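You operate a simulated robot arm through the tools that you are given. There is no shell and no other tool.

You run a simulated robot arm. Do the job below in one go: nothing can be reset, and whatever is moved stays where it is left.

JOB
Spray the pass that the bay card still wants, then park the carriage.
Fine: one pass; parked is bay seven; hands off carriage, stop and sprayer while it runs.

It is judged by the outcome, as a careful person would: the job done as asked, and still so three seconds after it is handed in. It fails if anything else is knocked over, pushed out of place, dropped, spilled or broken.

ROBOT AND FRAMES
A 7-joint arm with a three-finger gripper, fixed in place. Base frame: the origin is at the foot of the arm, x ahead of it, y to its left, z up. Lengths are in mm, angles in degrees, forces in N, time in s.
Its first joint turns from -166.0 to 166.0 degrees. Payload 2.69 kg.
The tool frame sits at the grasp point between the pads (the TCP): z along the fingers, y along the line on which they close. The tips reach 30 mm beyond it. The gripper opens to 128 mm. The gripper's body begins 117 mm behind the TCP.
Orientation is told as [roll, pitch, yaw] about the base's x, y, z axes, in that order, counted from this pose: with the fingers straight down and closing along the base's y, the tool's x points along the base's -x, its y along +y and its z along -z.

CONTROLS
- The arm moves only by the tool nudge_tool. Its argument "moves" is a list of rows, each a list of 3 entries, a list of its own where there are three numbers: the turn, a rotation vector about the tool's x, y, z in units of 4 degrees (1.0 is 4 degrees), then the shift along the tool's x, y, z in units of 40 mm (1.0 is 40 mm), then the finger opening in cm, from 0 to 12.8. In form: [[[wx, wy, wz], [x, y, z], fingers], ...]. A call has 1 to 20 rows; each row shifts and turns the commanded pose from where the row before left it, along the tool's axes as they then stand. A call with a number of a shift or a turn outside -1 to 1 is refused whole. Each row takes 0.2 s and may step no farther than 50 mm and 8.6 degrees from the row before; otherwise, or with a gripper value out of range, the whole call is refused. A pose out of reach is approached as far as the arm can. The call stops where the force on the tool passes 70 N (or 10 N more than at its start, if that is more) or the arm is blocked; 0.2 s more then pass. The fingers move at their own pace and stop on an object; they squeeze with about 40 N. The grip force told is the motor's: it shows also when the fingers shut on nothing. Time passes only in rows, and 0.2 s behind the last, so rows that do not move let the fingers close. The reply holds the time, the measured pose of the TCP, the force on the tool along the base axes, the opening and the grip force, in the units named above and with some noise, with the torque about the TCP (base axes, N m) and any sound that the robot's microphone picked up.
- Cameras (640 x 400 px; columns grow to the right, rows downward): "scene" is fixed at [47.4, -507.1, 1646.6]; the picture's right is [0.89, -0.46, 0.00], its down [-0.17, -0.32, -0.93] and it looks along [0.43, 0.83, -0.36] (base axes); focal length 341 px, centre (320, 200). "wrist" rides on the gripper at [58, 54, -131] in the tool frame; the picture's right is [-0.68, 0.74, 0.00], its down [-0.62, -0.57, -0.55] and it looks along [-0.40, -0.37, 0.84] (tool axes); focal length 234 px, centre (320, 200). There is no depth. A picture from a camera that has moved, and an enlarged one, comes with that camera's place and axes in the base frame and with its lens. The place of the scene camera against the robot may be out by one fixed shift of up to 12 mm in any direction.
- grab_frame(camera): a new picture of that camera. No time passes.
- move_column(by): slides the trunk up (or, below 0, down) by that many mm; the arm rides with it, the base frame stays. It gives what a move gives, with no picture.
- enlarge(camera, box): a new picture of the part [left, top, right, bottom] of that camera's present view, enlarged. No time passes.
- sign_off(): hands the job in; it is judged then, once.

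Nothing tells you positions but the pictures and the camera data. Unless the task says otherwise, let go and move clear before handing in.

The tools are called as a command line: name --argument value ..., lists and objects as JSON in quotes. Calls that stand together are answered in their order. nudge_tool: Moves the arm, as the interface text tells. Its arguments: {"type":"object","properties":{"moves":{"type":"array"}},"required":["moves"]} The other tools are called the same way: move_column (by) slides the trunk up or down; grab_frame (camera) takes a picture; enlarge (camera, box) takes an enlarged picture of a part of a camera's view; sign_off () hands the job in.

At the start:

```text
time_s: 0.0
position: [386.8, 505.1, 1225.0]
ee_rot: [0.0, 0.0, 0.0]
wrist_force: [-0.5, 1.0, 0.7]
torque: [0.0, 0.0, 0.03]
width: 128.0
grip_force: 0.1
trunk travel left (down, up): [-250.0, 100.0]
```

scene: 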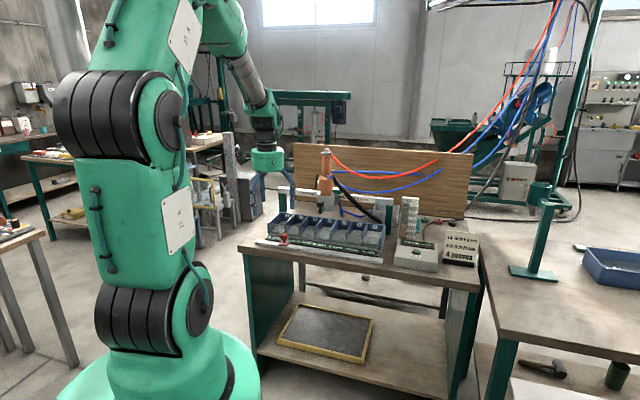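
wrist: 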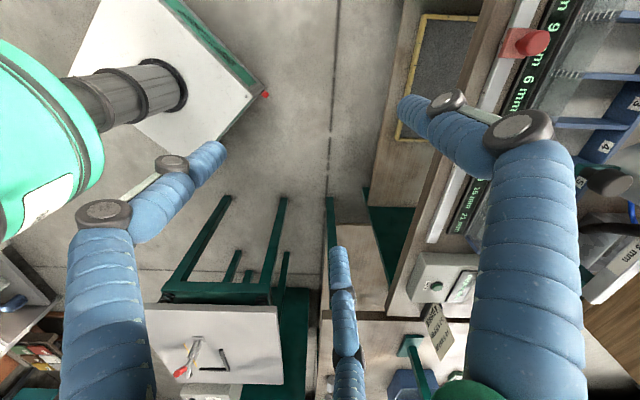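

I see a bench with a row of bays, a spray gantry/carriage, a card and a control box; I need close-ups before moving anything. Next I enlarge the scene picture around the bench and the card.

enlarge --camera "scene" --box '[230, 140, 490, 300]'

enlarge --camera "scene" --box '[380, 180, 490, 280]'

enlarge --camera "scene" --box '[250, 140, 400, 260]'

enlarge --camera "wrist" --box '[380, 0, 640, 400]'

```text
2.46 times, centred on (360, 220) of scene
camera zoom: at [47.4, -507.1, 1646.6], right [0.89, -0.46, 0.0], down [-0.17, -0.32, -0.93], along [0.43, 0.83, -0.36], focal length 840 px, centre (222, 151)
```

zoom: 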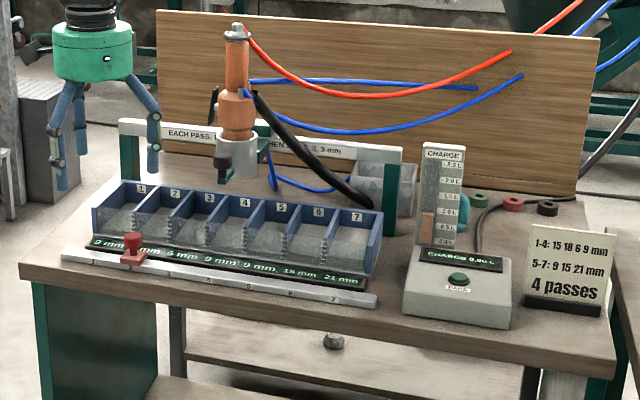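

```text
4.00 times, centred on (435, 230) of scene
camera zoom: at [47.4, -507.1, 1646.6], right [0.89, -0.46, 0.0], down [-0.17, -0.32, -0.93], along [0.43, 0.83, -0.36], focal length 1365 px, centre (-140, 80)
```

zoom: 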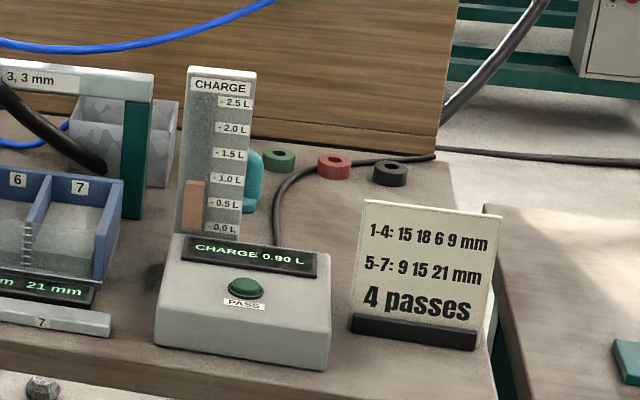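

```text
3.33 times, centred on (325, 200) of scene
camera zoom: at [47.4, -507.1, 1646.6], right [0.89, -0.46, 0.0], down [-0.17, -0.32, -0.93], along [0.43, 0.83, -0.36], focal length 1138 px, centre (303, 200)
```

zoom: 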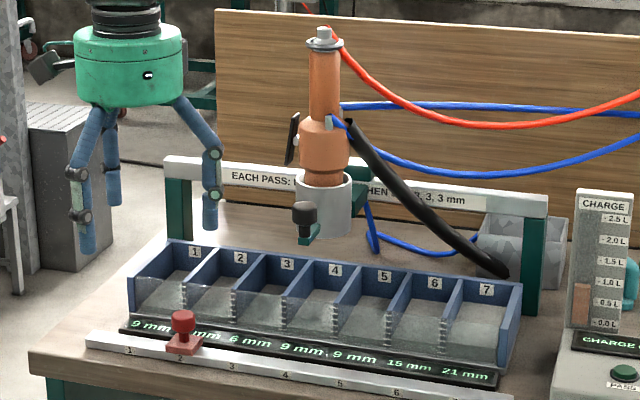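

```text
1.00 times, centred on (510, 200) of wrist (not enlarged: the box is as wide or as high as the picture)
camera zoom: at [329.2, 557.7, 1354.6], right [0.68, 0.74, 0.0], down [0.62, -0.57, 0.55], along [0.4, -0.37, -0.84], focal length 234 px, centre (130, 200)
```

zoom: 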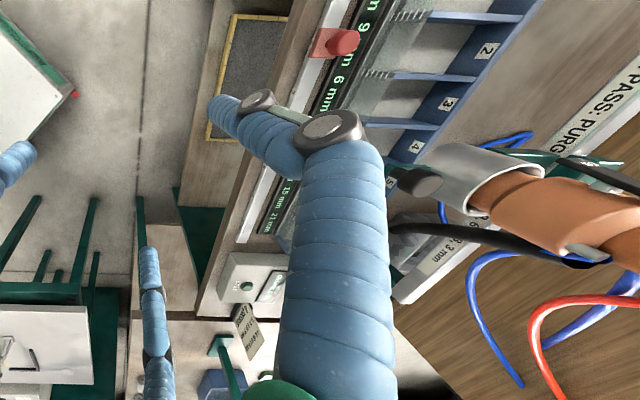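

The bench sits at roughly 45 degrees to the base axes, with bays 1–7 along it, a red stop by bay 2, a sprayer on a back beam, and a PASS button on a control box. I'll read the small text with tighter zooms before planning.

enlarge --camera "scene" --box '[260, 225, 330, 265]'

enlarge --camera "scene" --box '[320, 235, 390, 275]'

enlarge --camera "scene" --box '[290, 170, 400, 230]'

enlarge --camera "wrist" --box '[480, 100, 640, 300]'

enlarge --camera "wrist" --box '[440, 0, 600, 100]'

```text
9.14 times, centred on (295, 245) of scene
camera zoom: at [47.4, -507.1, 1646.6], right [0.89, -0.46, 0.0], down [-0.17, -0.32, -0.93], along [0.43, 0.83, -0.36], focal length 3121 px, centre (549, -211)
```

zoom: 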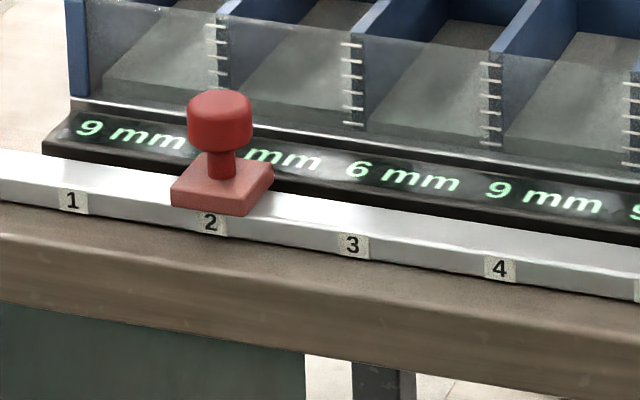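

```text
9.14 times, centred on (355, 255) of scene
camera zoom: at [47.4, -507.1, 1646.6], right [0.89, -0.46, 0.0], down [-0.17, -0.32, -0.93], along [0.43, 0.83, -0.36], focal length 3121 px, centre (0, -303)
```

zoom: 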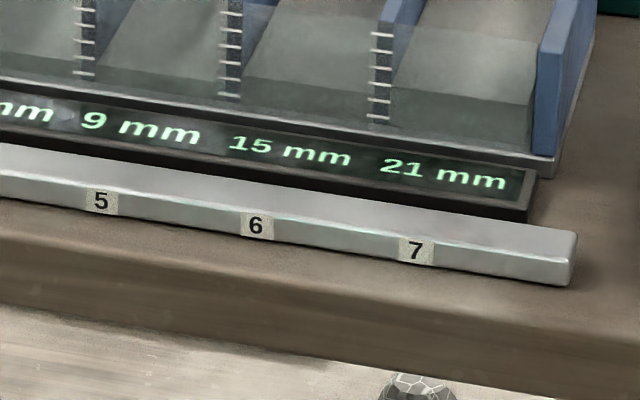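

```text
5.82 times, centred on (345, 200) of scene
camera zoom: at [47.4, -507.1, 1646.6], right [0.89, -0.46, 0.0], down [-0.17, -0.32, -0.93], along [0.43, 0.83, -0.36], focal length 1986 px, centre (174, 200)
```

zoom: 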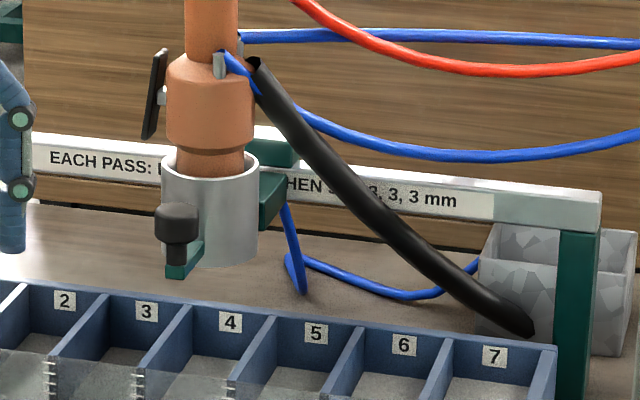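

```text
2.00 times, centred on (560, 200) of wrist
camera zoom: at [329.2, 557.7, 1354.6], right [0.68, 0.74, 0.0], down [0.62, -0.57, 0.55], along [0.4, -0.37, -0.84], focal length 468 px, centre (-160, 200)
```

zoom: 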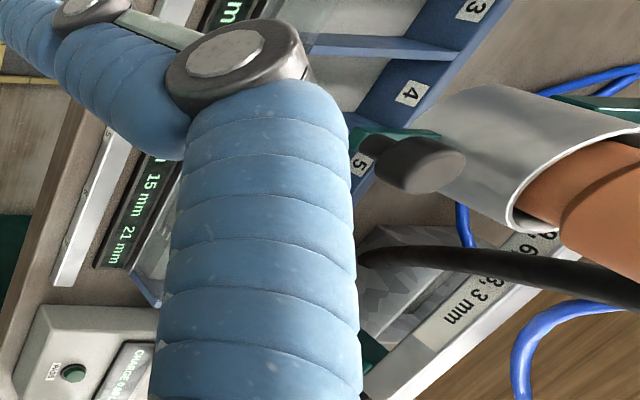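

```text
4.00 times, centred on (520, 50) of wrist
camera zoom: at [329.2, 557.7, 1354.6], right [0.68, 0.74, 0.0], down [0.62, -0.57, 0.55], along [0.4, -0.37, -0.84], focal length 937 px, centre (-480, 800)
```

zoom: 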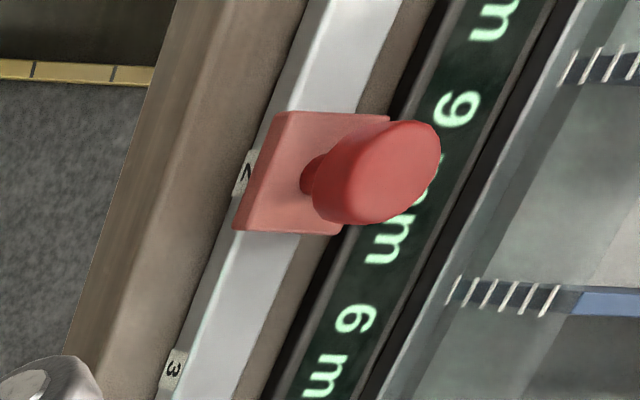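

Bays read 9, ?, 6, 9, 9, 15, 21 mm against the card's 15 18 6 9 9 15 21, so bays 1 and 2 are what is left; the rule on the beam is partly hidden by the sprayer. I'll turn the wrist so its camera faces the bench squarely and read the beam sign and the hidden bay 2 value.

nudge_tool --moves '[[[0, 0, 1], [0, 0, 0], 12.8], [[0, 0, 1], [0, 0, 0], 12.8], [[0, 0, 1], [0, 0, 0], 12.8], [[0, 0, 1], [0, 0, 0], 12.8], [[0, 0, 1], [0, 0, 0], 12.8], [[0, 0, 1], [0, 0, 0], 12.8], [[0, 0, 1], [0, 0, 0], 12.8], [[0, 0, 1], [0, 0, 0], 12.8], [[0, 0, 1], [0, 0, 0], 12.8], [[0, 0, 1], [0, 0, 0], 12.8], [[0, 0, 1], [0, 0, 0], 12.8], [[0, 0, 1], [0, 0, 0], 12.8], [[0, 0, 1], [0, 0, 0], 12.8], [[0, 0, 1], [0, 0, 0], 12.8], [[0, 0, 1], [0, 0, 0], 12.8], [[0, 0, 1], [0, 0, 0], 12.8], [[0, 0, 1], [0, 0, 0], 12.8], [[0, 0, 1], [0, 0, 0], 12.8], [[0, 0, 1], [0, 0, 0], 12.8], [[0, 0, 1], [0, 0, 0], 12.8]]'

```text
time_s: 4.2
position: [387.7, 505.3, 1224.0]
ee_rot: [-0.1, 0.0, -80.0]
wrist_force: [0.4, -0.4, -0.6]
torque: [-0.01, 0.0, 0.02]
width: 127.9
grip_force: 0.0
trunk travel left (down, up): [-250.0, 100.0]
```

The wrist has turned 80 degrees cleanly and nothing else moved. Next I finish the turn and tilt the tool forward so the camera looks at the bench upright.

nudge_tool --moves '[[[0, 0, 1], [0, 0, 0], 12.8], [[0, 0, 1], [0, 0, 0], 12.8], [[-0.92, 1, 0], [0, 0, 0], 12.8], [[-0.92, 1, 0], [0, 0, 0], 12.8], [[-0.92, 1, 0], [0, 0, 0], 12.8], [[-0.92, 1, 0], [0, 0, 0], 12.8], [[-0.92, 1, 0], [0, 0, 0], 12.8], [[-0.92, 1, 0], [0, 0, 0], 12.8], [[-0.92, 1, 0], [0, 0, 0], 12.8], [[-0.92, 1, 0], [0, 0, 0], 12.8], [[-0.92, 1, 0], [0, 0, 0], 12.8], [[-0.92, 1, 0], [0, 0, 0], 12.8], [[-0.92, 1, 0], [0, 0, 0], 12.8], [[-0.92, 1, 0], [0, 0, 0], 12.8]]'

grab_frame --camera "wrist"

grab_frame --camera "scene"

```text
time_s: 7.2
position: [406.1, 485.3, 1250.8]
ee_rot: [48.6, 40.8, -67.4]
wrist_force: [-0.2, 0.9, 0.4]
torque: [0.03, -0.02, -0.02]
width: 128.0
grip_force: 0.0
out of reach, approached as far as the arm can: row 12, 13, 14
trunk travel left (down, up): [-250.0, 100.0]
```

```text
taken
camera wrist: at [363.5, 424.3, 1383.3], right [0.78, -0.62, -0.02], down [-0.56, -0.69, -0.45], along [0.26, 0.37, -0.89], focal length 234 px, centre (320, 200)
```

wrist: 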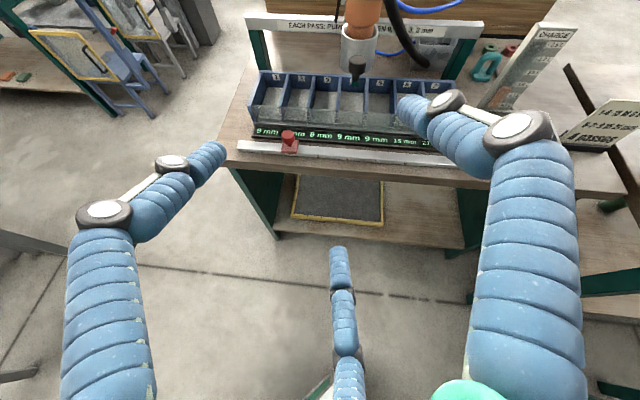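

```text
taken
```

scene: 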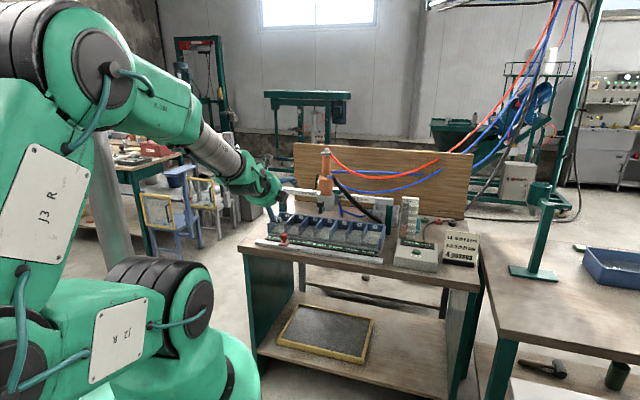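

Now the camera looks at the bench upright, with the stop at bay 2 and the sprayer over about bay 4. I'll enlarge the sign, the bay readouts, and the control box.

enlarge --camera "wrist" --box '[240, 0, 490, 100]'

enlarge --camera "wrist" --box '[230, 60, 350, 170]'

enlarge --camera "wrist" --box '[440, 10, 640, 160]'

enlarge --camera "wrist" --box '[330, 0, 410, 90]'

```text
2.56 times, centred on (365, 50) of wrist
camera zoom: at [363.5, 424.3, 1383.3], right [0.78, -0.62, -0.02], down [-0.56, -0.69, -0.45], along [0.26, 0.37, -0.89], focal length 600 px, centre (205, 584)
```

zoom: 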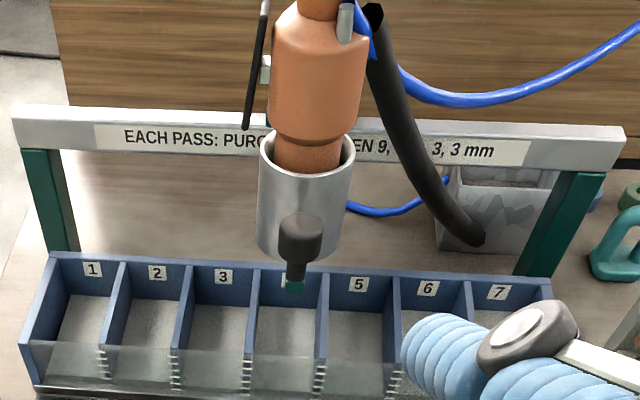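

```text
3.64 times, centred on (290, 115) of wrist
camera zoom: at [363.5, 424.3, 1383.3], right [0.78, -0.62, -0.02], down [-0.56, -0.69, -0.45], along [0.26, 0.37, -0.89], focal length 852 px, centre (429, 509)
```

zoom: 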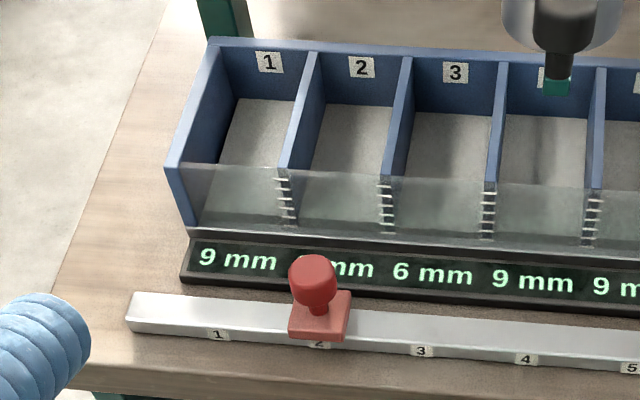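

```text
2.67 times, centred on (540, 85) of wrist
camera zoom: at [363.5, 424.3, 1383.3], right [0.78, -0.62, -0.02], down [-0.56, -0.69, -0.45], along [0.26, 0.37, -0.89], focal length 624 px, centre (-267, 507)
```

zoom: 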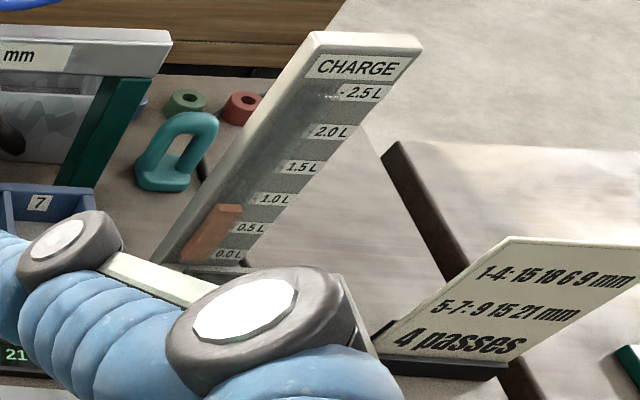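

```text
4.44 times, centred on (370, 45) of wrist
camera zoom: at [363.5, 424.3, 1383.3], right [0.78, -0.62, -0.02], down [-0.56, -0.69, -0.45], along [0.26, 0.37, -0.89], focal length 1041 px, centre (98, 889)
```

zoom: 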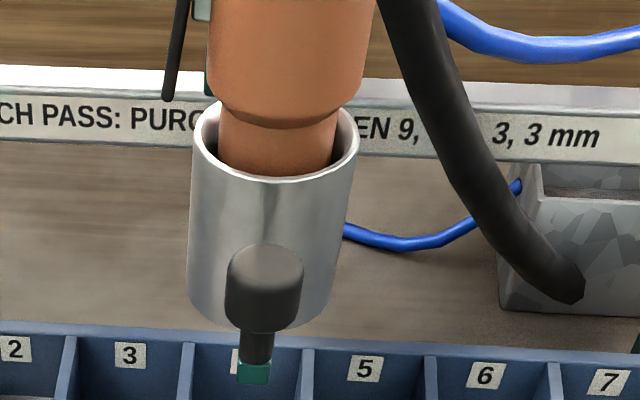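

The sign reads "EACH PASS: PURGE, THEN 9, …, 3, 3 mm" with one or two numbers behind the hose, and bay 2's digit is behind the red stop. I'll shift the camera left to see both past the obstructions.

nudge_tool --moves '[[[0, 0, 0], [0.68, -0.74, 0], 12.8], [[0, 0, 0], [0.68, -0.74, 0], 12.8], [[0, 0, 0], [0.68, -0.74, 0], 12.8], [[0, 0, 0], [0.68, -0.74, 0], 12.8], [[0, 0, 0], [0.3, -0.3, 0.5], 12.8], [[0, 0, 0], [0, 0, 0], 12.8]]'

grab_frame --camera "wrist"

enlarge --camera "scene" --box '[330, 195, 380, 215]'

```text
time_s: 8.6
position: [286.9, 610.2, 1242.0]
ee_rot: [51.3, 40.8, -67.1]
wrist_force: [0.6, 0.7, 0.0]
torque: [0.0, 0.01, -0.03]
width: 128.0
grip_force: 0.1
trunk travel left (down, up): [-250.0, 100.0]
```

```text
taken
camera wrist: at [238.6, 547.5, 1372.5], right [0.77, -0.64, -0.01], down [-0.56, -0.67, -0.48], along [0.3, 0.37, -0.88], focal length 234 px, centre (320, 200)
```

wrist: 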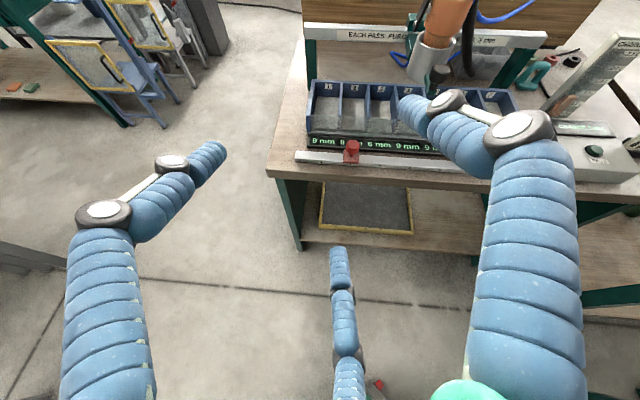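

```text
12.80 times, centred on (355, 205) of scene
camera zoom: at [47.4, -507.1, 1646.6], right [0.89, -0.46, 0.0], down [-0.17, -0.32, -0.93], along [0.43, 0.83, -0.36], focal length 4369 px, centre (-128, 136)
```

zoom: 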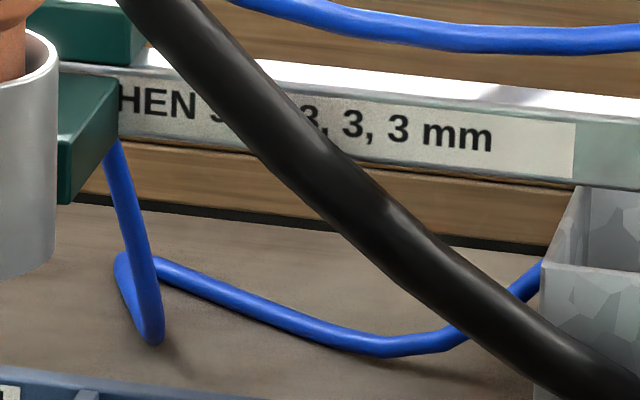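

The scene view shows five numbers: 9, a hidden one, then 3, 3, 3. I'll zoom the new wrist view for bay 2 and the remaining number.

enlarge --camera "wrist" --box '[300, 125, 400, 170]'

enlarge --camera "wrist" --box '[400, 0, 560, 100]'

enlarge --camera "wrist" --box '[300, 0, 460, 100]'

```text
6.40 times, centred on (350, 148) of wrist
camera zoom: at [238.6, 547.5, 1372.5], right [0.77, -0.64, -0.01], down [-0.56, -0.67, -0.48], along [0.3, 0.37, -0.88], focal length 1499 px, centre (128, 536)
```

zoom: 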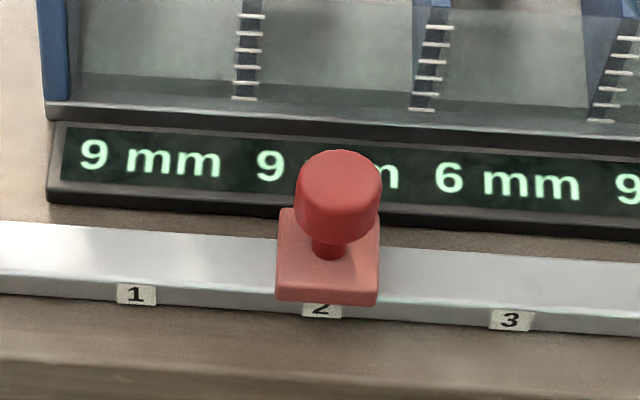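

```text
4.00 times, centred on (480, 50) of wrist
camera zoom: at [238.6, 547.5, 1372.5], right [0.77, -0.64, -0.01], down [-0.56, -0.67, -0.48], along [0.3, 0.37, -0.88], focal length 937 px, centre (-320, 800)
```

zoom: 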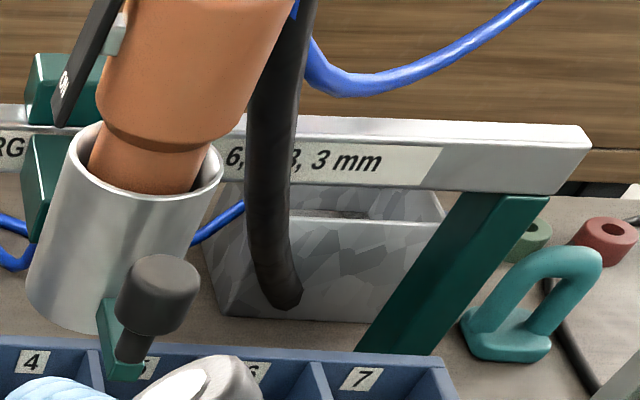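

```text
4.00 times, centred on (380, 50) of wrist
camera zoom: at [238.6, 547.5, 1372.5], right [0.77, -0.64, -0.01], down [-0.56, -0.67, -0.48], along [0.3, 0.37, -0.88], focal length 937 px, centre (80, 800)
```

zoom: 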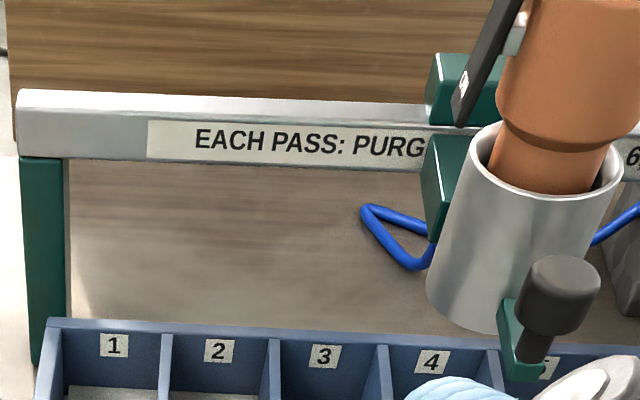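

Bay 2 reads 9 mm, so the missing pass is +9 in bay 2 and +6 in bay 1: the sequence 9, 6, … run from bay 2 to bay 1 and halted there. I need to check for direction markings on the sprayer, carriage and paddle before setting anything.

enlarge --camera "wrist" --box '[395, 0, 475, 50]'

enlarge --camera "scene" --box '[300, 140, 350, 175]'

enlarge --camera "scene" --box '[305, 170, 355, 220]'

enlarge --camera "scene" --box '[390, 235, 450, 275]'

```text
8.00 times, centred on (435, 25) of wrist
camera zoom: at [238.6, 547.5, 1372.5], right [0.77, -0.64, -0.01], down [-0.56, -0.67, -0.48], along [0.3, 0.37, -0.88], focal length 1873 px, centre (-600, 1600)
```

zoom: 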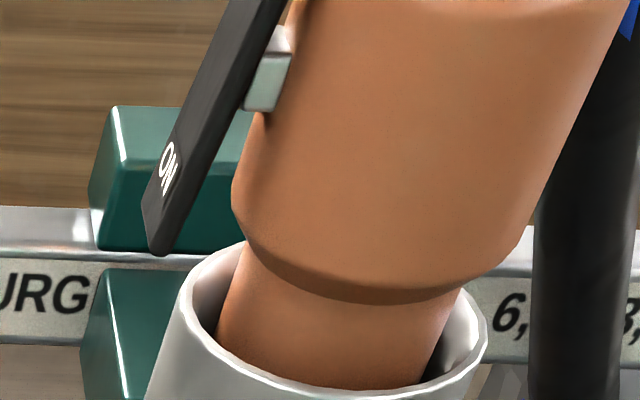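

```text
11.43 times, centred on (325, 158) of scene
camera zoom: at [47.4, -507.1, 1646.6], right [0.89, -0.46, 0.0], down [-0.17, -0.32, -0.93], along [0.43, 0.83, -0.36], focal length 3901 px, centre (263, 686)
```

zoom: 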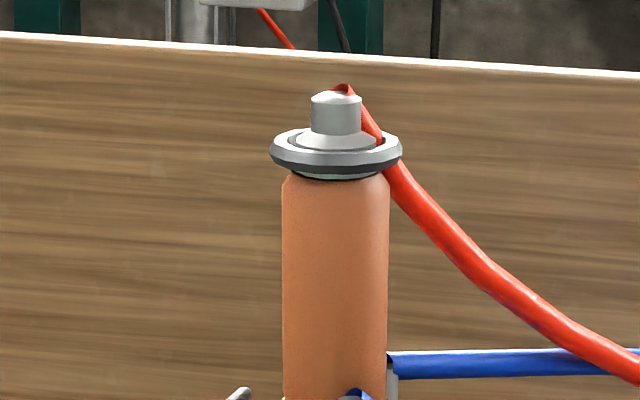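

```text
8.00 times, centred on (330, 195) of scene
camera zoom: at [47.4, -507.1, 1646.6], right [0.89, -0.46, 0.0], down [-0.17, -0.32, -0.93], along [0.43, 0.83, -0.36], focal length 2731 px, centre (240, 240)
```

zoom: 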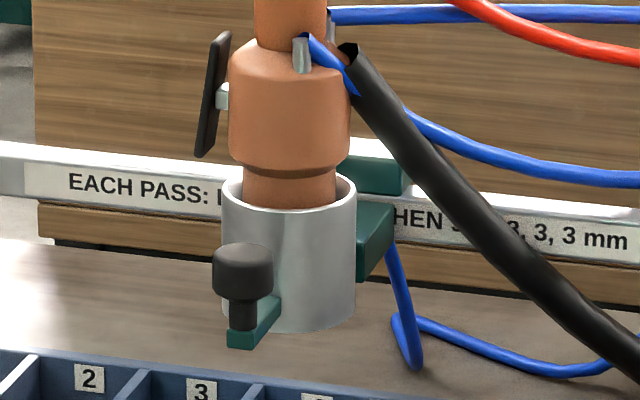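

```text
10.00 times, centred on (420, 255) of scene
camera zoom: at [47.4, -507.1, 1646.6], right [0.89, -0.46, 0.0], down [-0.17, -0.32, -0.93], along [0.43, 0.83, -0.36], focal length 3414 px, centre (-680, -350)
```

zoom: 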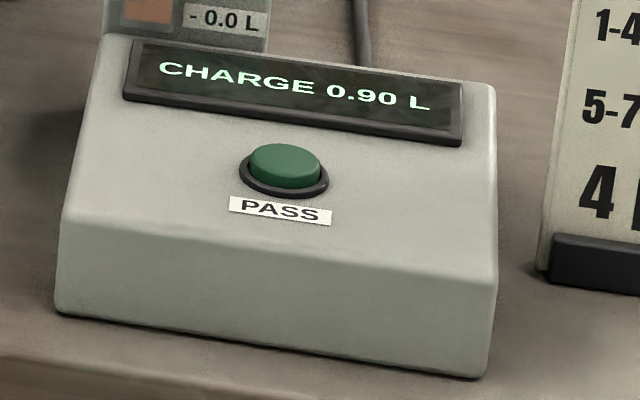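

The sprayer carries a rocker paddle on its left side with "ON" at its lower end, so its state matters before I press PASS. I'll move the camera further left and tilt it up to see the whole paddle.

nudge_tool --moves '[[[0, 0, 0], [0.515, -0.21, 0.44], 12.8], [[0, 0, 0], [0.515, -0.21, 0.44], 12.8], [[0, 0, 0], [0.515, -0.21, 0.44], 12.8], [[0, 0, 0], [0.515, -0.21, 0.44], 12.8], [[-0.92, 1, 0], [0, 0, 0], 12.8], [[-0.92, 1, 0], [0, 0, 0], 12.8], [[-0.92, 1, 0], [0, 0, 0], 12.8], [[0, 0, 0], [0, 0, 0], 12.8]]'

grab_frame --camera "wrist"

```text
time_s: 10.4
position: [274.6, 718.5, 1245.1]
ee_rot: [72.7, 46.6, -52.3]
wrist_force: [0.4, -0.6, 0.5]
torque: [0.0, 0.06, 0.13]
width: 128.1
grip_force: 0.1
trunk travel left (down, up): [-250.0, 100.0]
```

```text
taken
camera wrist: at [205.7, 630.8, 1347.6], right [0.77, -0.64, -0.01], down [-0.46, -0.54, -0.71], along [0.45, 0.55, -0.71], focal length 234 px, centre (320, 200)
```

wrist: 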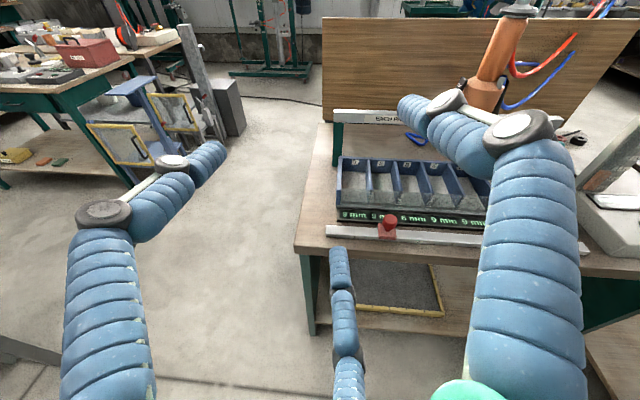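

The finger hides the paddle from here. I'll swing the camera about the vertical so the paddle falls between the fingers.

nudge_tool --moves '[[[-1, -0.92, 0.26], [0, 0, 0], 12.8], [[-1, -0.92, 0.26], [0, 0, 0], 12.8], [[-1, -0.92, 0.26], [0, 0, 0], 12.8], [[-1, -0.92, 0.26], [0, 0, 0], 12.8], [[0, 0, 0], [0, 0, 0], 12.8]]'

grab_frame --camera "wrist"

grab_frame --camera "scene"

```text
time_s: 11.8
position: [344.7, 699.9, 1289.1]
ee_rot: [74.0, 49.5, -79.2]
wrist_force: [0.1, -1.1, 0.0]
torque: [-0.03, 0.06, 0.04]
width: 128.1
grip_force: 0.0
trunk travel left (down, up): [-250.0, 100.0]
stopped in row 5: the arm was blocked; the commanded pose is now the measured one
```

```text
taken
camera wrist: at [243.7, 649.6, 1389.8], right [0.38, -0.92, -0.06], down [-0.65, -0.23, -0.72], along [0.65, 0.31, -0.69], focal length 234 px, centre (320, 200)
```

wrist: 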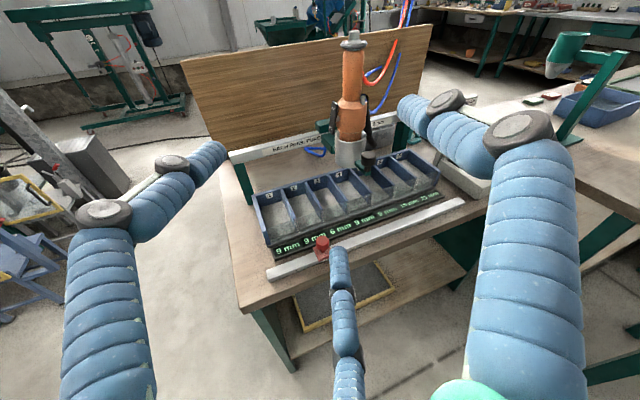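

```text
taken
```

scene: 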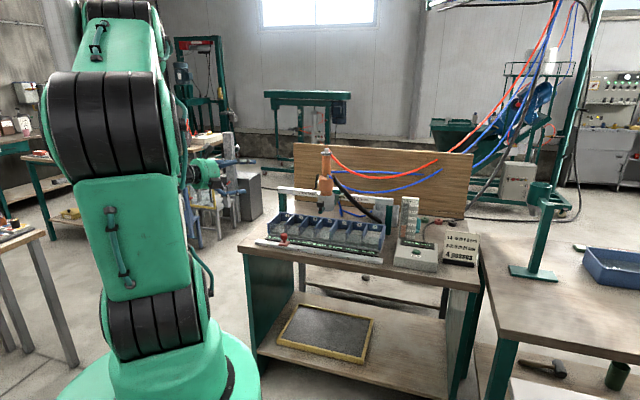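

The arm hit a joint limit there (no contact force), and the commanded pose was reset to the measured one. The paddle is now visible between the fingers, so I'll zoom on it and the rest of the fixture.

enlarge --camera "wrist" --box '[310, 20, 410, 90]'

enlarge --camera "wrist" --box '[310, 80, 410, 190]'

enlarge --camera "wrist" --box '[220, 120, 340, 180]'

enlarge --camera "wrist" --box '[250, 180, 470, 280]'

```text
5.71 times, centred on (360, 55) of wrist
camera zoom: at [243.7, 649.6, 1389.8], right [0.38, -0.92, -0.06], down [-0.65, -0.23, -0.72], along [0.65, 0.31, -0.69], focal length 1338 px, centre (91, 1029)
```

zoom: 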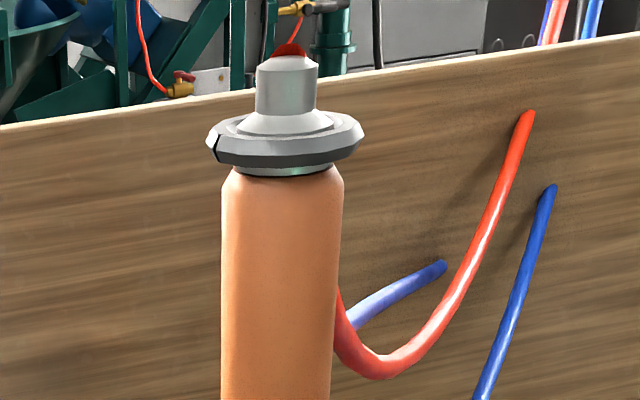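

```text
3.64 times, centred on (360, 135) of wrist
camera zoom: at [243.7, 649.6, 1389.8], right [0.38, -0.92, -0.06], down [-0.65, -0.23, -0.72], along [0.65, 0.31, -0.69], focal length 852 px, centre (174, 436)
```

zoom: 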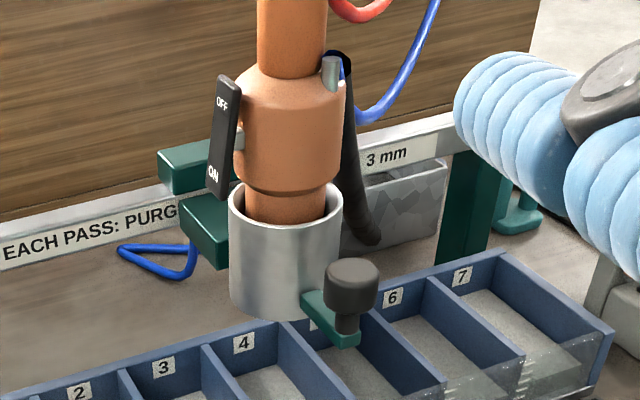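

```text
5.33 times, centred on (280, 150) of wrist
camera zoom: at [243.7, 649.6, 1389.8], right [0.38, -0.92, -0.06], down [-0.65, -0.23, -0.72], along [0.65, 0.31, -0.69], focal length 1249 px, centre (533, 467)
```

zoom: 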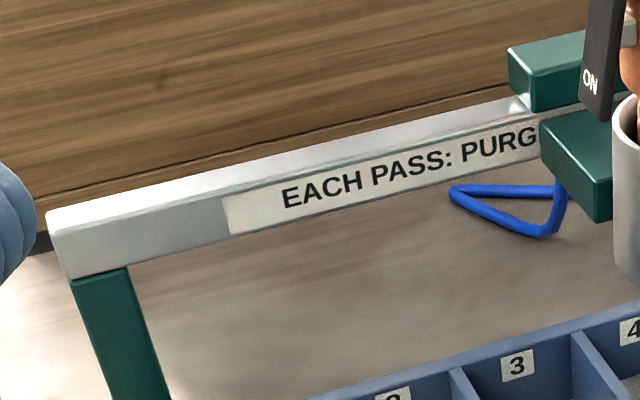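

```text
2.91 times, centred on (360, 230) of wrist
camera zoom: at [243.7, 649.6, 1389.8], right [0.38, -0.92, -0.06], down [-0.65, -0.23, -0.72], along [0.65, 0.31, -0.69], focal length 681 px, centre (204, 113)
```

zoom: 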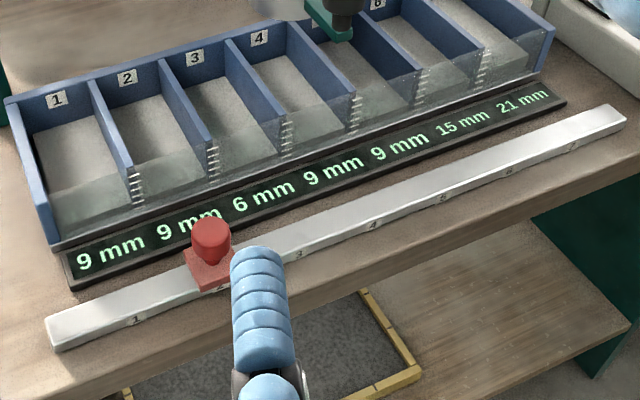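

The paddle reads OFF at the top and ON at the bottom, and its top end is pushed in, so the sprayer is OFF now and must be switched on. The three earlier passes fit exactly (1→7, 7→2, 7→4 with doses 9, 6, 3, 3…), so the last one starts at bay 2 and ends at a stop at bay 1. First I close the gripper to see how the fingers sit as a pusher.

nudge_tool --moves '[[[0, 0, 0], [0, 0, 0], 0], [[0, 0, 0], [0, 0, 0], 0], [[0, 0, 0], [0, 0, 0], 0]]'

grab_frame --camera "wrist"

enlarge --camera "scene" --box '[160, 120, 300, 220]'

```text
time_s: 12.6
position: [345.3, 700.9, 1287.7]
ee_rot: [74.1, 49.6, -79.1]
wrist_force: [0.0, 0.0, 0.3]
torque: [0.03, -0.01, 0.01]
width: 2.0
grip_force: 31.7
trunk travel left (down, up): [-250.0, 100.0]
```

```text
taken
camera wrist: at [243.0, 650.6, 1389.8], right [0.38, -0.92, -0.06], down [-0.65, -0.23, -0.72], along [0.65, 0.31, -0.69], focal length 234 px, centre (320, 200)
```

wrist: 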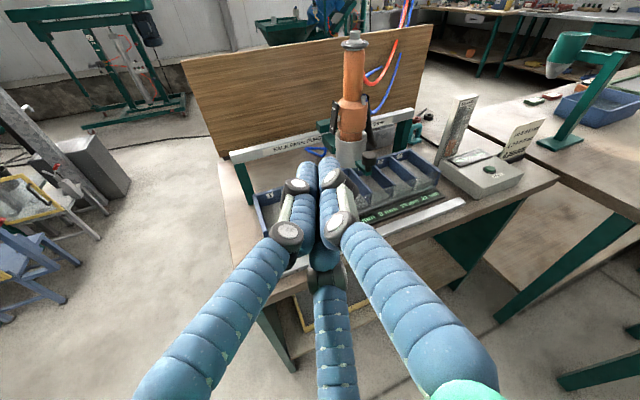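

```text
4.00 times, centred on (230, 170) of scene
camera zoom: at [47.4, -507.1, 1646.6], right [0.89, -0.46, 0.0], down [-0.17, -0.32, -0.93], along [0.43, 0.83, -0.36], focal length 1365 px, centre (680, 320)
```

zoom: 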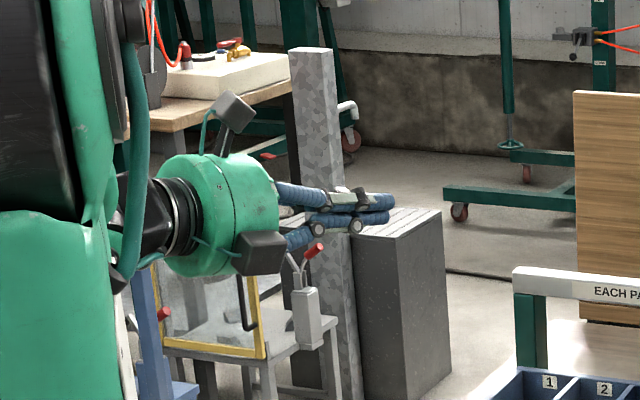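

With the fingers closed the gripper makes a slim pusher. I place the paddle's ON end near (725, 836, 1130), about 75 mm left of the sprayer axis; next I bring the closed fingertips to the left of it, stopping part way to check.

nudge_tool --moves '[[[0, 0, 0], [-0.112, -0.186, 0.914], 0], [[0, 0, 0], [-0.112, -0.186, 0.914], 0], [[0, 0, 0], [-0.112, -0.186, 0.914], 0], [[0, 0, 0], [-0.112, -0.186, 0.914], 0], [[0, 0, 0], [-0.112, -0.186, 0.914], 0], [[0, 0, 0], [-0.112, -0.186, 0.914], 0], [[0, 0, 0], [0, 0, 0], 0]]'

grab_frame --camera "wrist"

grab_frame --camera "scene"

```text
time_s: 14.2
position: [526.8, 800.0, 1200.8]
ee_rot: [74.0, 49.5, -78.9]
wrist_force: [0.9, 1.3, -0.4]
torque: [-0.02, -0.02, -0.03]
width: 2.1
grip_force: 31.3
trunk travel left (down, up): [-250.0, 100.0]
```

```text
taken
camera wrist: at [424.8, 749.6, 1302.7], right [0.39, -0.92, -0.06], down [-0.65, -0.23, -0.72], along [0.65, 0.32, -0.69], focal length 234 px, centre (320, 200)
```

wrist: 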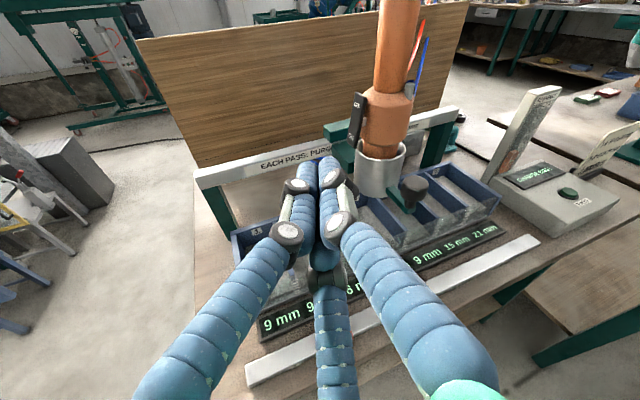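

```text
taken
```

scene: 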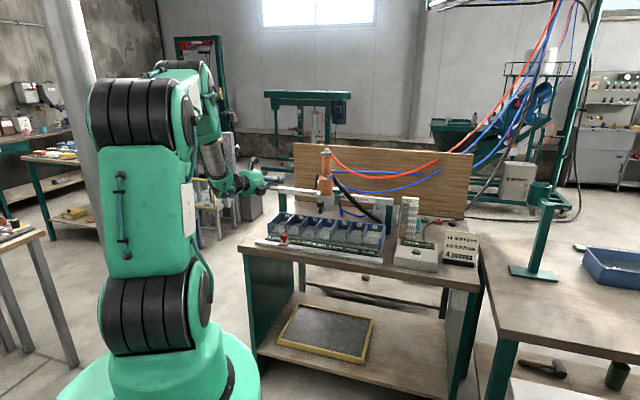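

The arm tracks well and the fingertips are above bays 1–2. I'll enlarge the paddle and knob from here to fix their positions.

enlarge --camera "wrist" --box '[310, 80, 430, 210]'

enlarge --camera "scene" --box '[230, 150, 350, 225]'

```text
3.08 times, centred on (370, 145) of wrist
camera zoom: at [424.8, 749.6, 1302.7], right [0.39, -0.92, -0.06], down [-0.65, -0.23, -0.72], along [0.65, 0.32, -0.69], focal length 720 px, centre (166, 369)
```

zoom: 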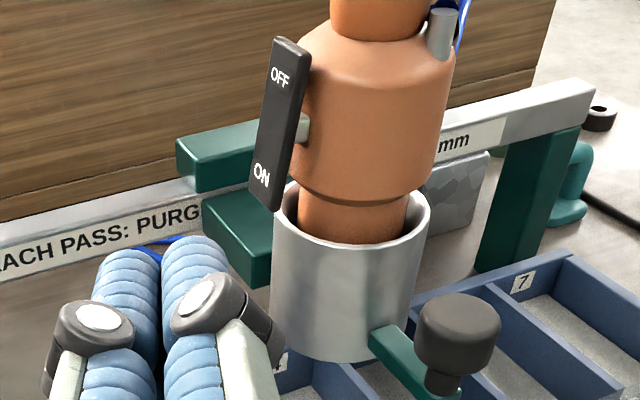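

```text
5.33 times, centred on (290, 188) of scene
camera zoom: at [47.4, -507.1, 1646.6], right [0.89, -0.46, 0.0], down [-0.17, -0.32, -0.93], along [0.43, 0.83, -0.36], focal length 1820 px, centre (480, 267)
```

zoom: 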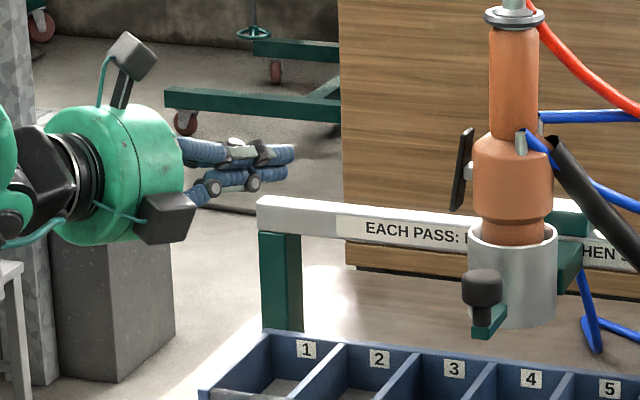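

I now place the ON label at about (731, 840, 1126) and the carriage knob at (689, 734, 1090), over bay 4. Next I go to a point some 60 mm left of the paddle at the ON end's height.

nudge_tool --moves '[[[0, 0, 0], [-0.098, -0.187, 0.836], 0], [[0, 0, 0], [-0.098, -0.187, 0.836], 0], [[0, 0, 0], [-0.098, -0.187, 0.836], 0], [[0, 0, 0], [-0.098, -0.187, 0.836], 0], [[0, 0, 0], [-0.098, -0.187, 0.836], 0], [[0, 0, 0], [0, 0, 0], 0]]'

grab_frame --camera "wrist"

enlarge --camera "scene" --box '[250, 150, 350, 220]'

```text
time_s: 15.6
position: [665.3, 879.6, 1131.9]
ee_rot: [74.1, 49.5, -78.8]
wrist_force: [-0.2, 0.0, -0.2]
torque: [-0.03, 0.02, 0.02]
width: 2.2
grip_force: 31.4
trunk travel left (down, up): [-250.0, 100.0]
```

```text
taken
camera wrist: at [563.1, 829.0, 1233.8], right [0.39, -0.92, -0.05], down [-0.65, -0.23, -0.72], along [0.65, 0.32, -0.69], focal length 234 px, centre (320, 200)
```

wrist: 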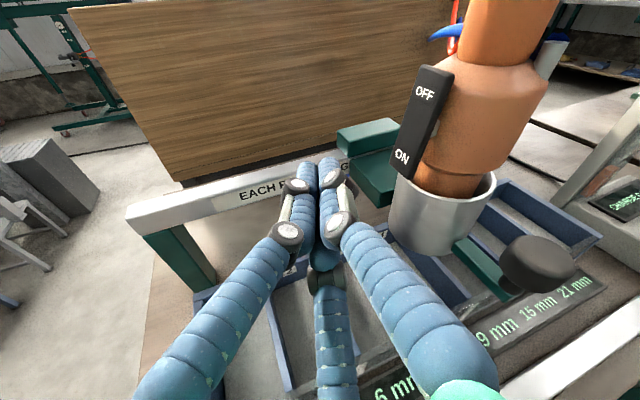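

```text
5.71 times, centred on (300, 185) of scene
camera zoom: at [47.4, -507.1, 1646.6], right [0.89, -0.46, 0.0], down [-0.17, -0.32, -0.93], along [0.43, 0.83, -0.36], focal length 1951 px, centre (434, 286)
```

zoom: 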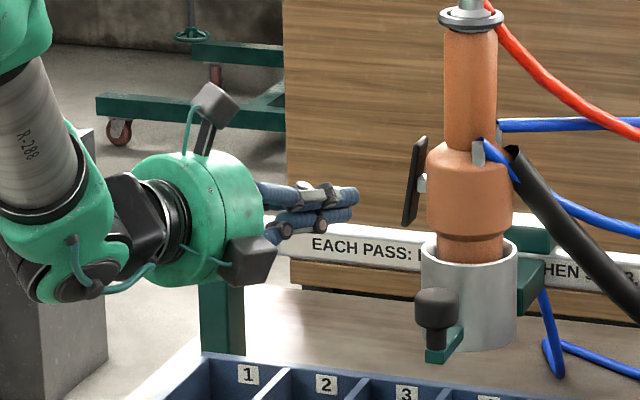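

The fingertips are beside the paddle with nothing touching. I'll slide slowly toward it along the bench direction and watch the force.

nudge_tool --moves '[[[0, 0, 0], [-0.0673, 0.095, 0.0457], 0], [[0, 0, 0], [-0.0673, 0.095, 0.0457], 0], [[0, 0, 0], [-0.0673, 0.095, 0.0457], 0], [[0, 0, 0], [-0.0673, 0.095, 0.0457], 0], [[0, 0, 0], [-0.0673, 0.095, 0.0457], 0], [[0, 0, 0], [0, 0, 0], 0]]'

enlarge --camera "wrist" --box '[280, 60, 480, 260]'

enlarge --camera "scene" --box '[290, 155, 350, 215]'

```text
time_s: 17.0
position: [681.5, 860.2, 1132.2]
ee_rot: [74.0, 49.5, -79.0]
wrist_force: [0.3, 0.2, -0.6]
torque: [-0.03, 0.0, 0.05]
width: 2.1
grip_force: 31.4
trunk travel left (down, up): [-250.0, 100.0]
```

```text
2.00 times, centred on (380, 160) of wrist
camera zoom: at [579.6, 809.5, 1233.6], right [0.39, -0.92, -0.06], down [-0.65, -0.23, -0.72], along [0.65, 0.32, -0.69], focal length 468 px, centre (200, 280)
```

zoom: 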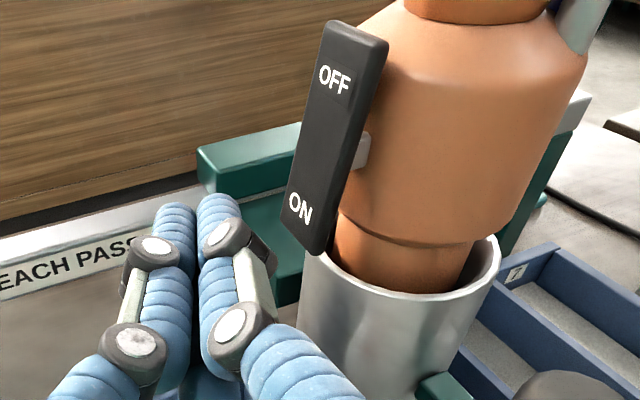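

```text
6.67 times, centred on (320, 185) of scene
camera zoom: at [47.4, -507.1, 1646.6], right [0.89, -0.46, 0.0], down [-0.17, -0.32, -0.93], along [0.43, 0.83, -0.36], focal length 2276 px, centre (320, 300)
```

zoom: 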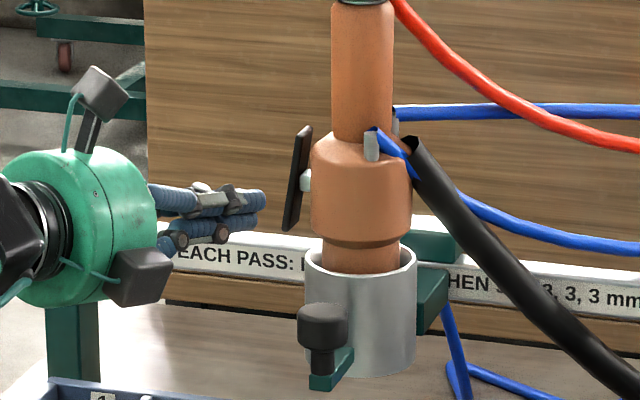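

About 17 mm of gap remains between the fingertips and the paddle's ON end. I'll keep closing in small steps.

nudge_tool --moves '[[[0, 0, 0], [-0.0673, 0.095, 0.0457], 0], [[0, 0, 0], [-0.0673, 0.095, 0.0457], 0], [[0, 0, 0], [-0.0673, 0.095, 0.0457], 0], [[0, 0, 0], [-0.0673, 0.095, 0.0457], 0], [[0, 0, 0], [0, 0, 0], 0]]'

enlarge --camera "wrist" --box '[280, 60, 480, 260]'

enlarge --camera "scene" --box '[290, 155, 350, 215]'

```text
time_s: 18.2
position: [696.2, 845.5, 1131.3]
ee_rot: [74.1, 49.4, -78.9]
wrist_force: [-1.1, 1.2, 0.1]
torque: [0.0, -0.01, 0.03]
width: 2.3
grip_force: 31.4
trunk travel left (down, up): [-250.0, 100.0]
```

```text
2.00 times, centred on (380, 160) of wrist
camera zoom: at [593.2, 794.6, 1233.7], right [0.39, -0.92, -0.06], down [-0.65, -0.23, -0.72], along [0.65, 0.32, -0.69], focal length 468 px, centre (200, 280)
```

zoom: 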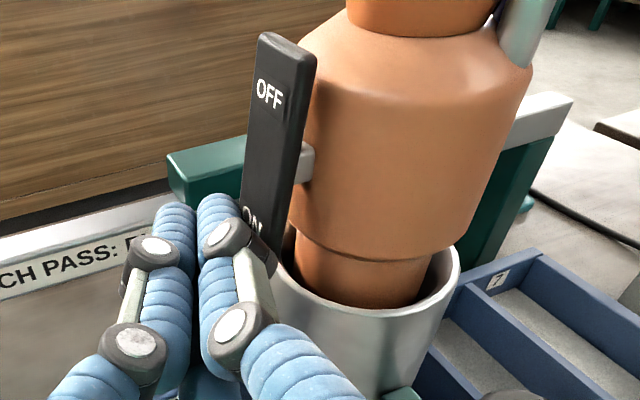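

```text
6.67 times, centred on (320, 185) of scene
camera zoom: at [47.4, -507.1, 1646.6], right [0.89, -0.46, 0.0], down [-0.17, -0.32, -0.93], along [0.43, 0.83, -0.36], focal length 2276 px, centre (320, 300)
```

zoom: 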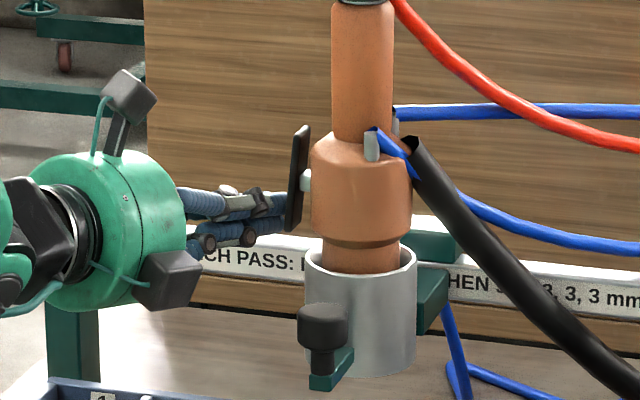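

Contact is made with about 1.6 N and the paddle is beginning to rock, with the carriage staying put. I continue a little further until it flips.

nudge_tool --moves '[[[0, 0, 0], [-0.0538, 0.076, 0.0366], 0], [[0, 0, 0], [-0.0538, 0.076, 0.0366], 0], [[0, 0, 0], [0, 0, 0], 0]]'

enlarge --camera "scene" --box '[290, 155, 350, 215]'

```text
time_s: 19.0
position: [702.1, 839.5, 1132.9]
ee_rot: [74.0, 49.5, -78.8]
wrist_force: [-2.5, 1.8, 0.0]
torque: [-0.01, -0.03, 0.04]
width: 2.3
grip_force: 31.1
trunk travel left (down, up): [-250.0, 100.0]
```

```text
6.67 times, centred on (320, 185) of scene
camera zoom: at [47.4, -507.1, 1646.6], right [0.89, -0.46, 0.0], down [-0.17, -0.32, -0.93], along [0.43, 0.83, -0.36], focal length 2276 px, centre (320, 300)
```

zoom: 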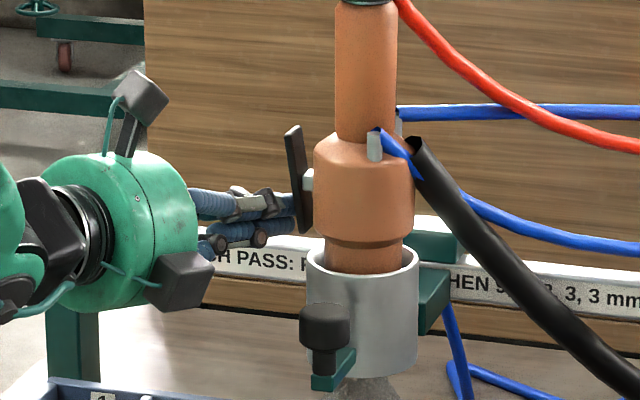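

The paddle has flipped to ON, but I see a grey cone under the cup that may be spray. I'll look closely before any time passes.

enlarge --camera "scene" --box '[290, 195, 390, 275]'

enlarge --camera "scene" --box '[390, 190, 450, 275]'

grab_frame --camera "wrist"

```text
5.00 times, centred on (340, 235) of scene
camera zoom: at [47.4, -507.1, 1646.6], right [0.89, -0.46, 0.0], down [-0.17, -0.32, -0.93], along [0.43, 0.83, -0.36], focal length 1707 px, centre (220, 25)
```

zoom: 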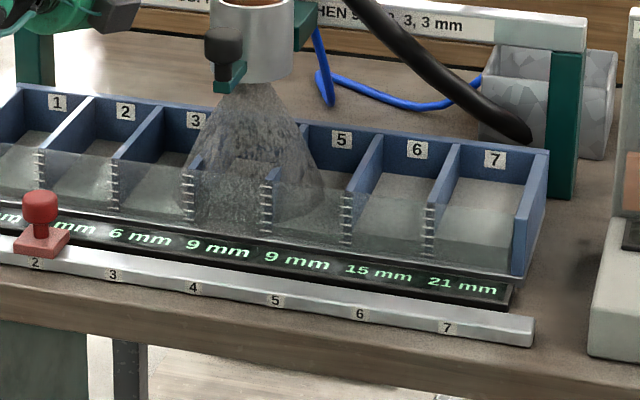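

```text
4.71 times, centred on (420, 232) of scene
camera zoom: at [47.4, -507.1, 1646.6], right [0.89, -0.46, 0.0], down [-0.17, -0.32, -0.93], along [0.43, 0.83, -0.36], focal length 1606 px, centre (-151, 47)
```

zoom: 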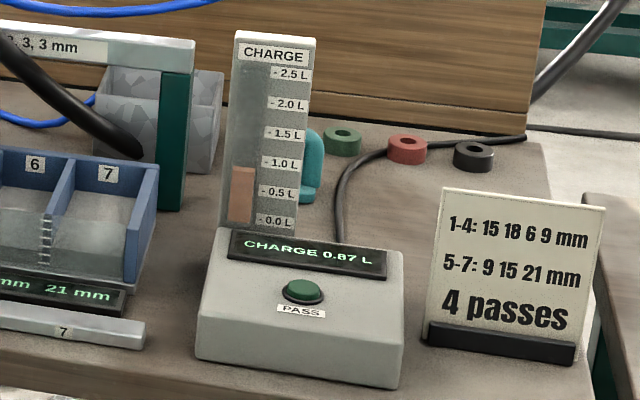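

```text
taken
camera wrist: at [599.1, 789.6, 1233.7], right [0.39, -0.92, -0.06], down [-0.65, -0.23, -0.72], along [0.65, 0.32, -0.69], focal length 234 px, centre (320, 200)
```

wrist: 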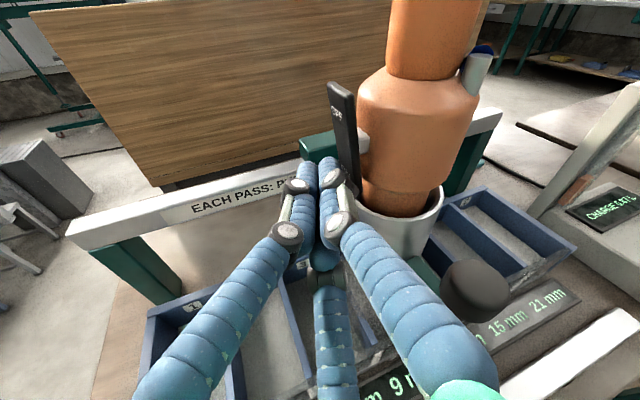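

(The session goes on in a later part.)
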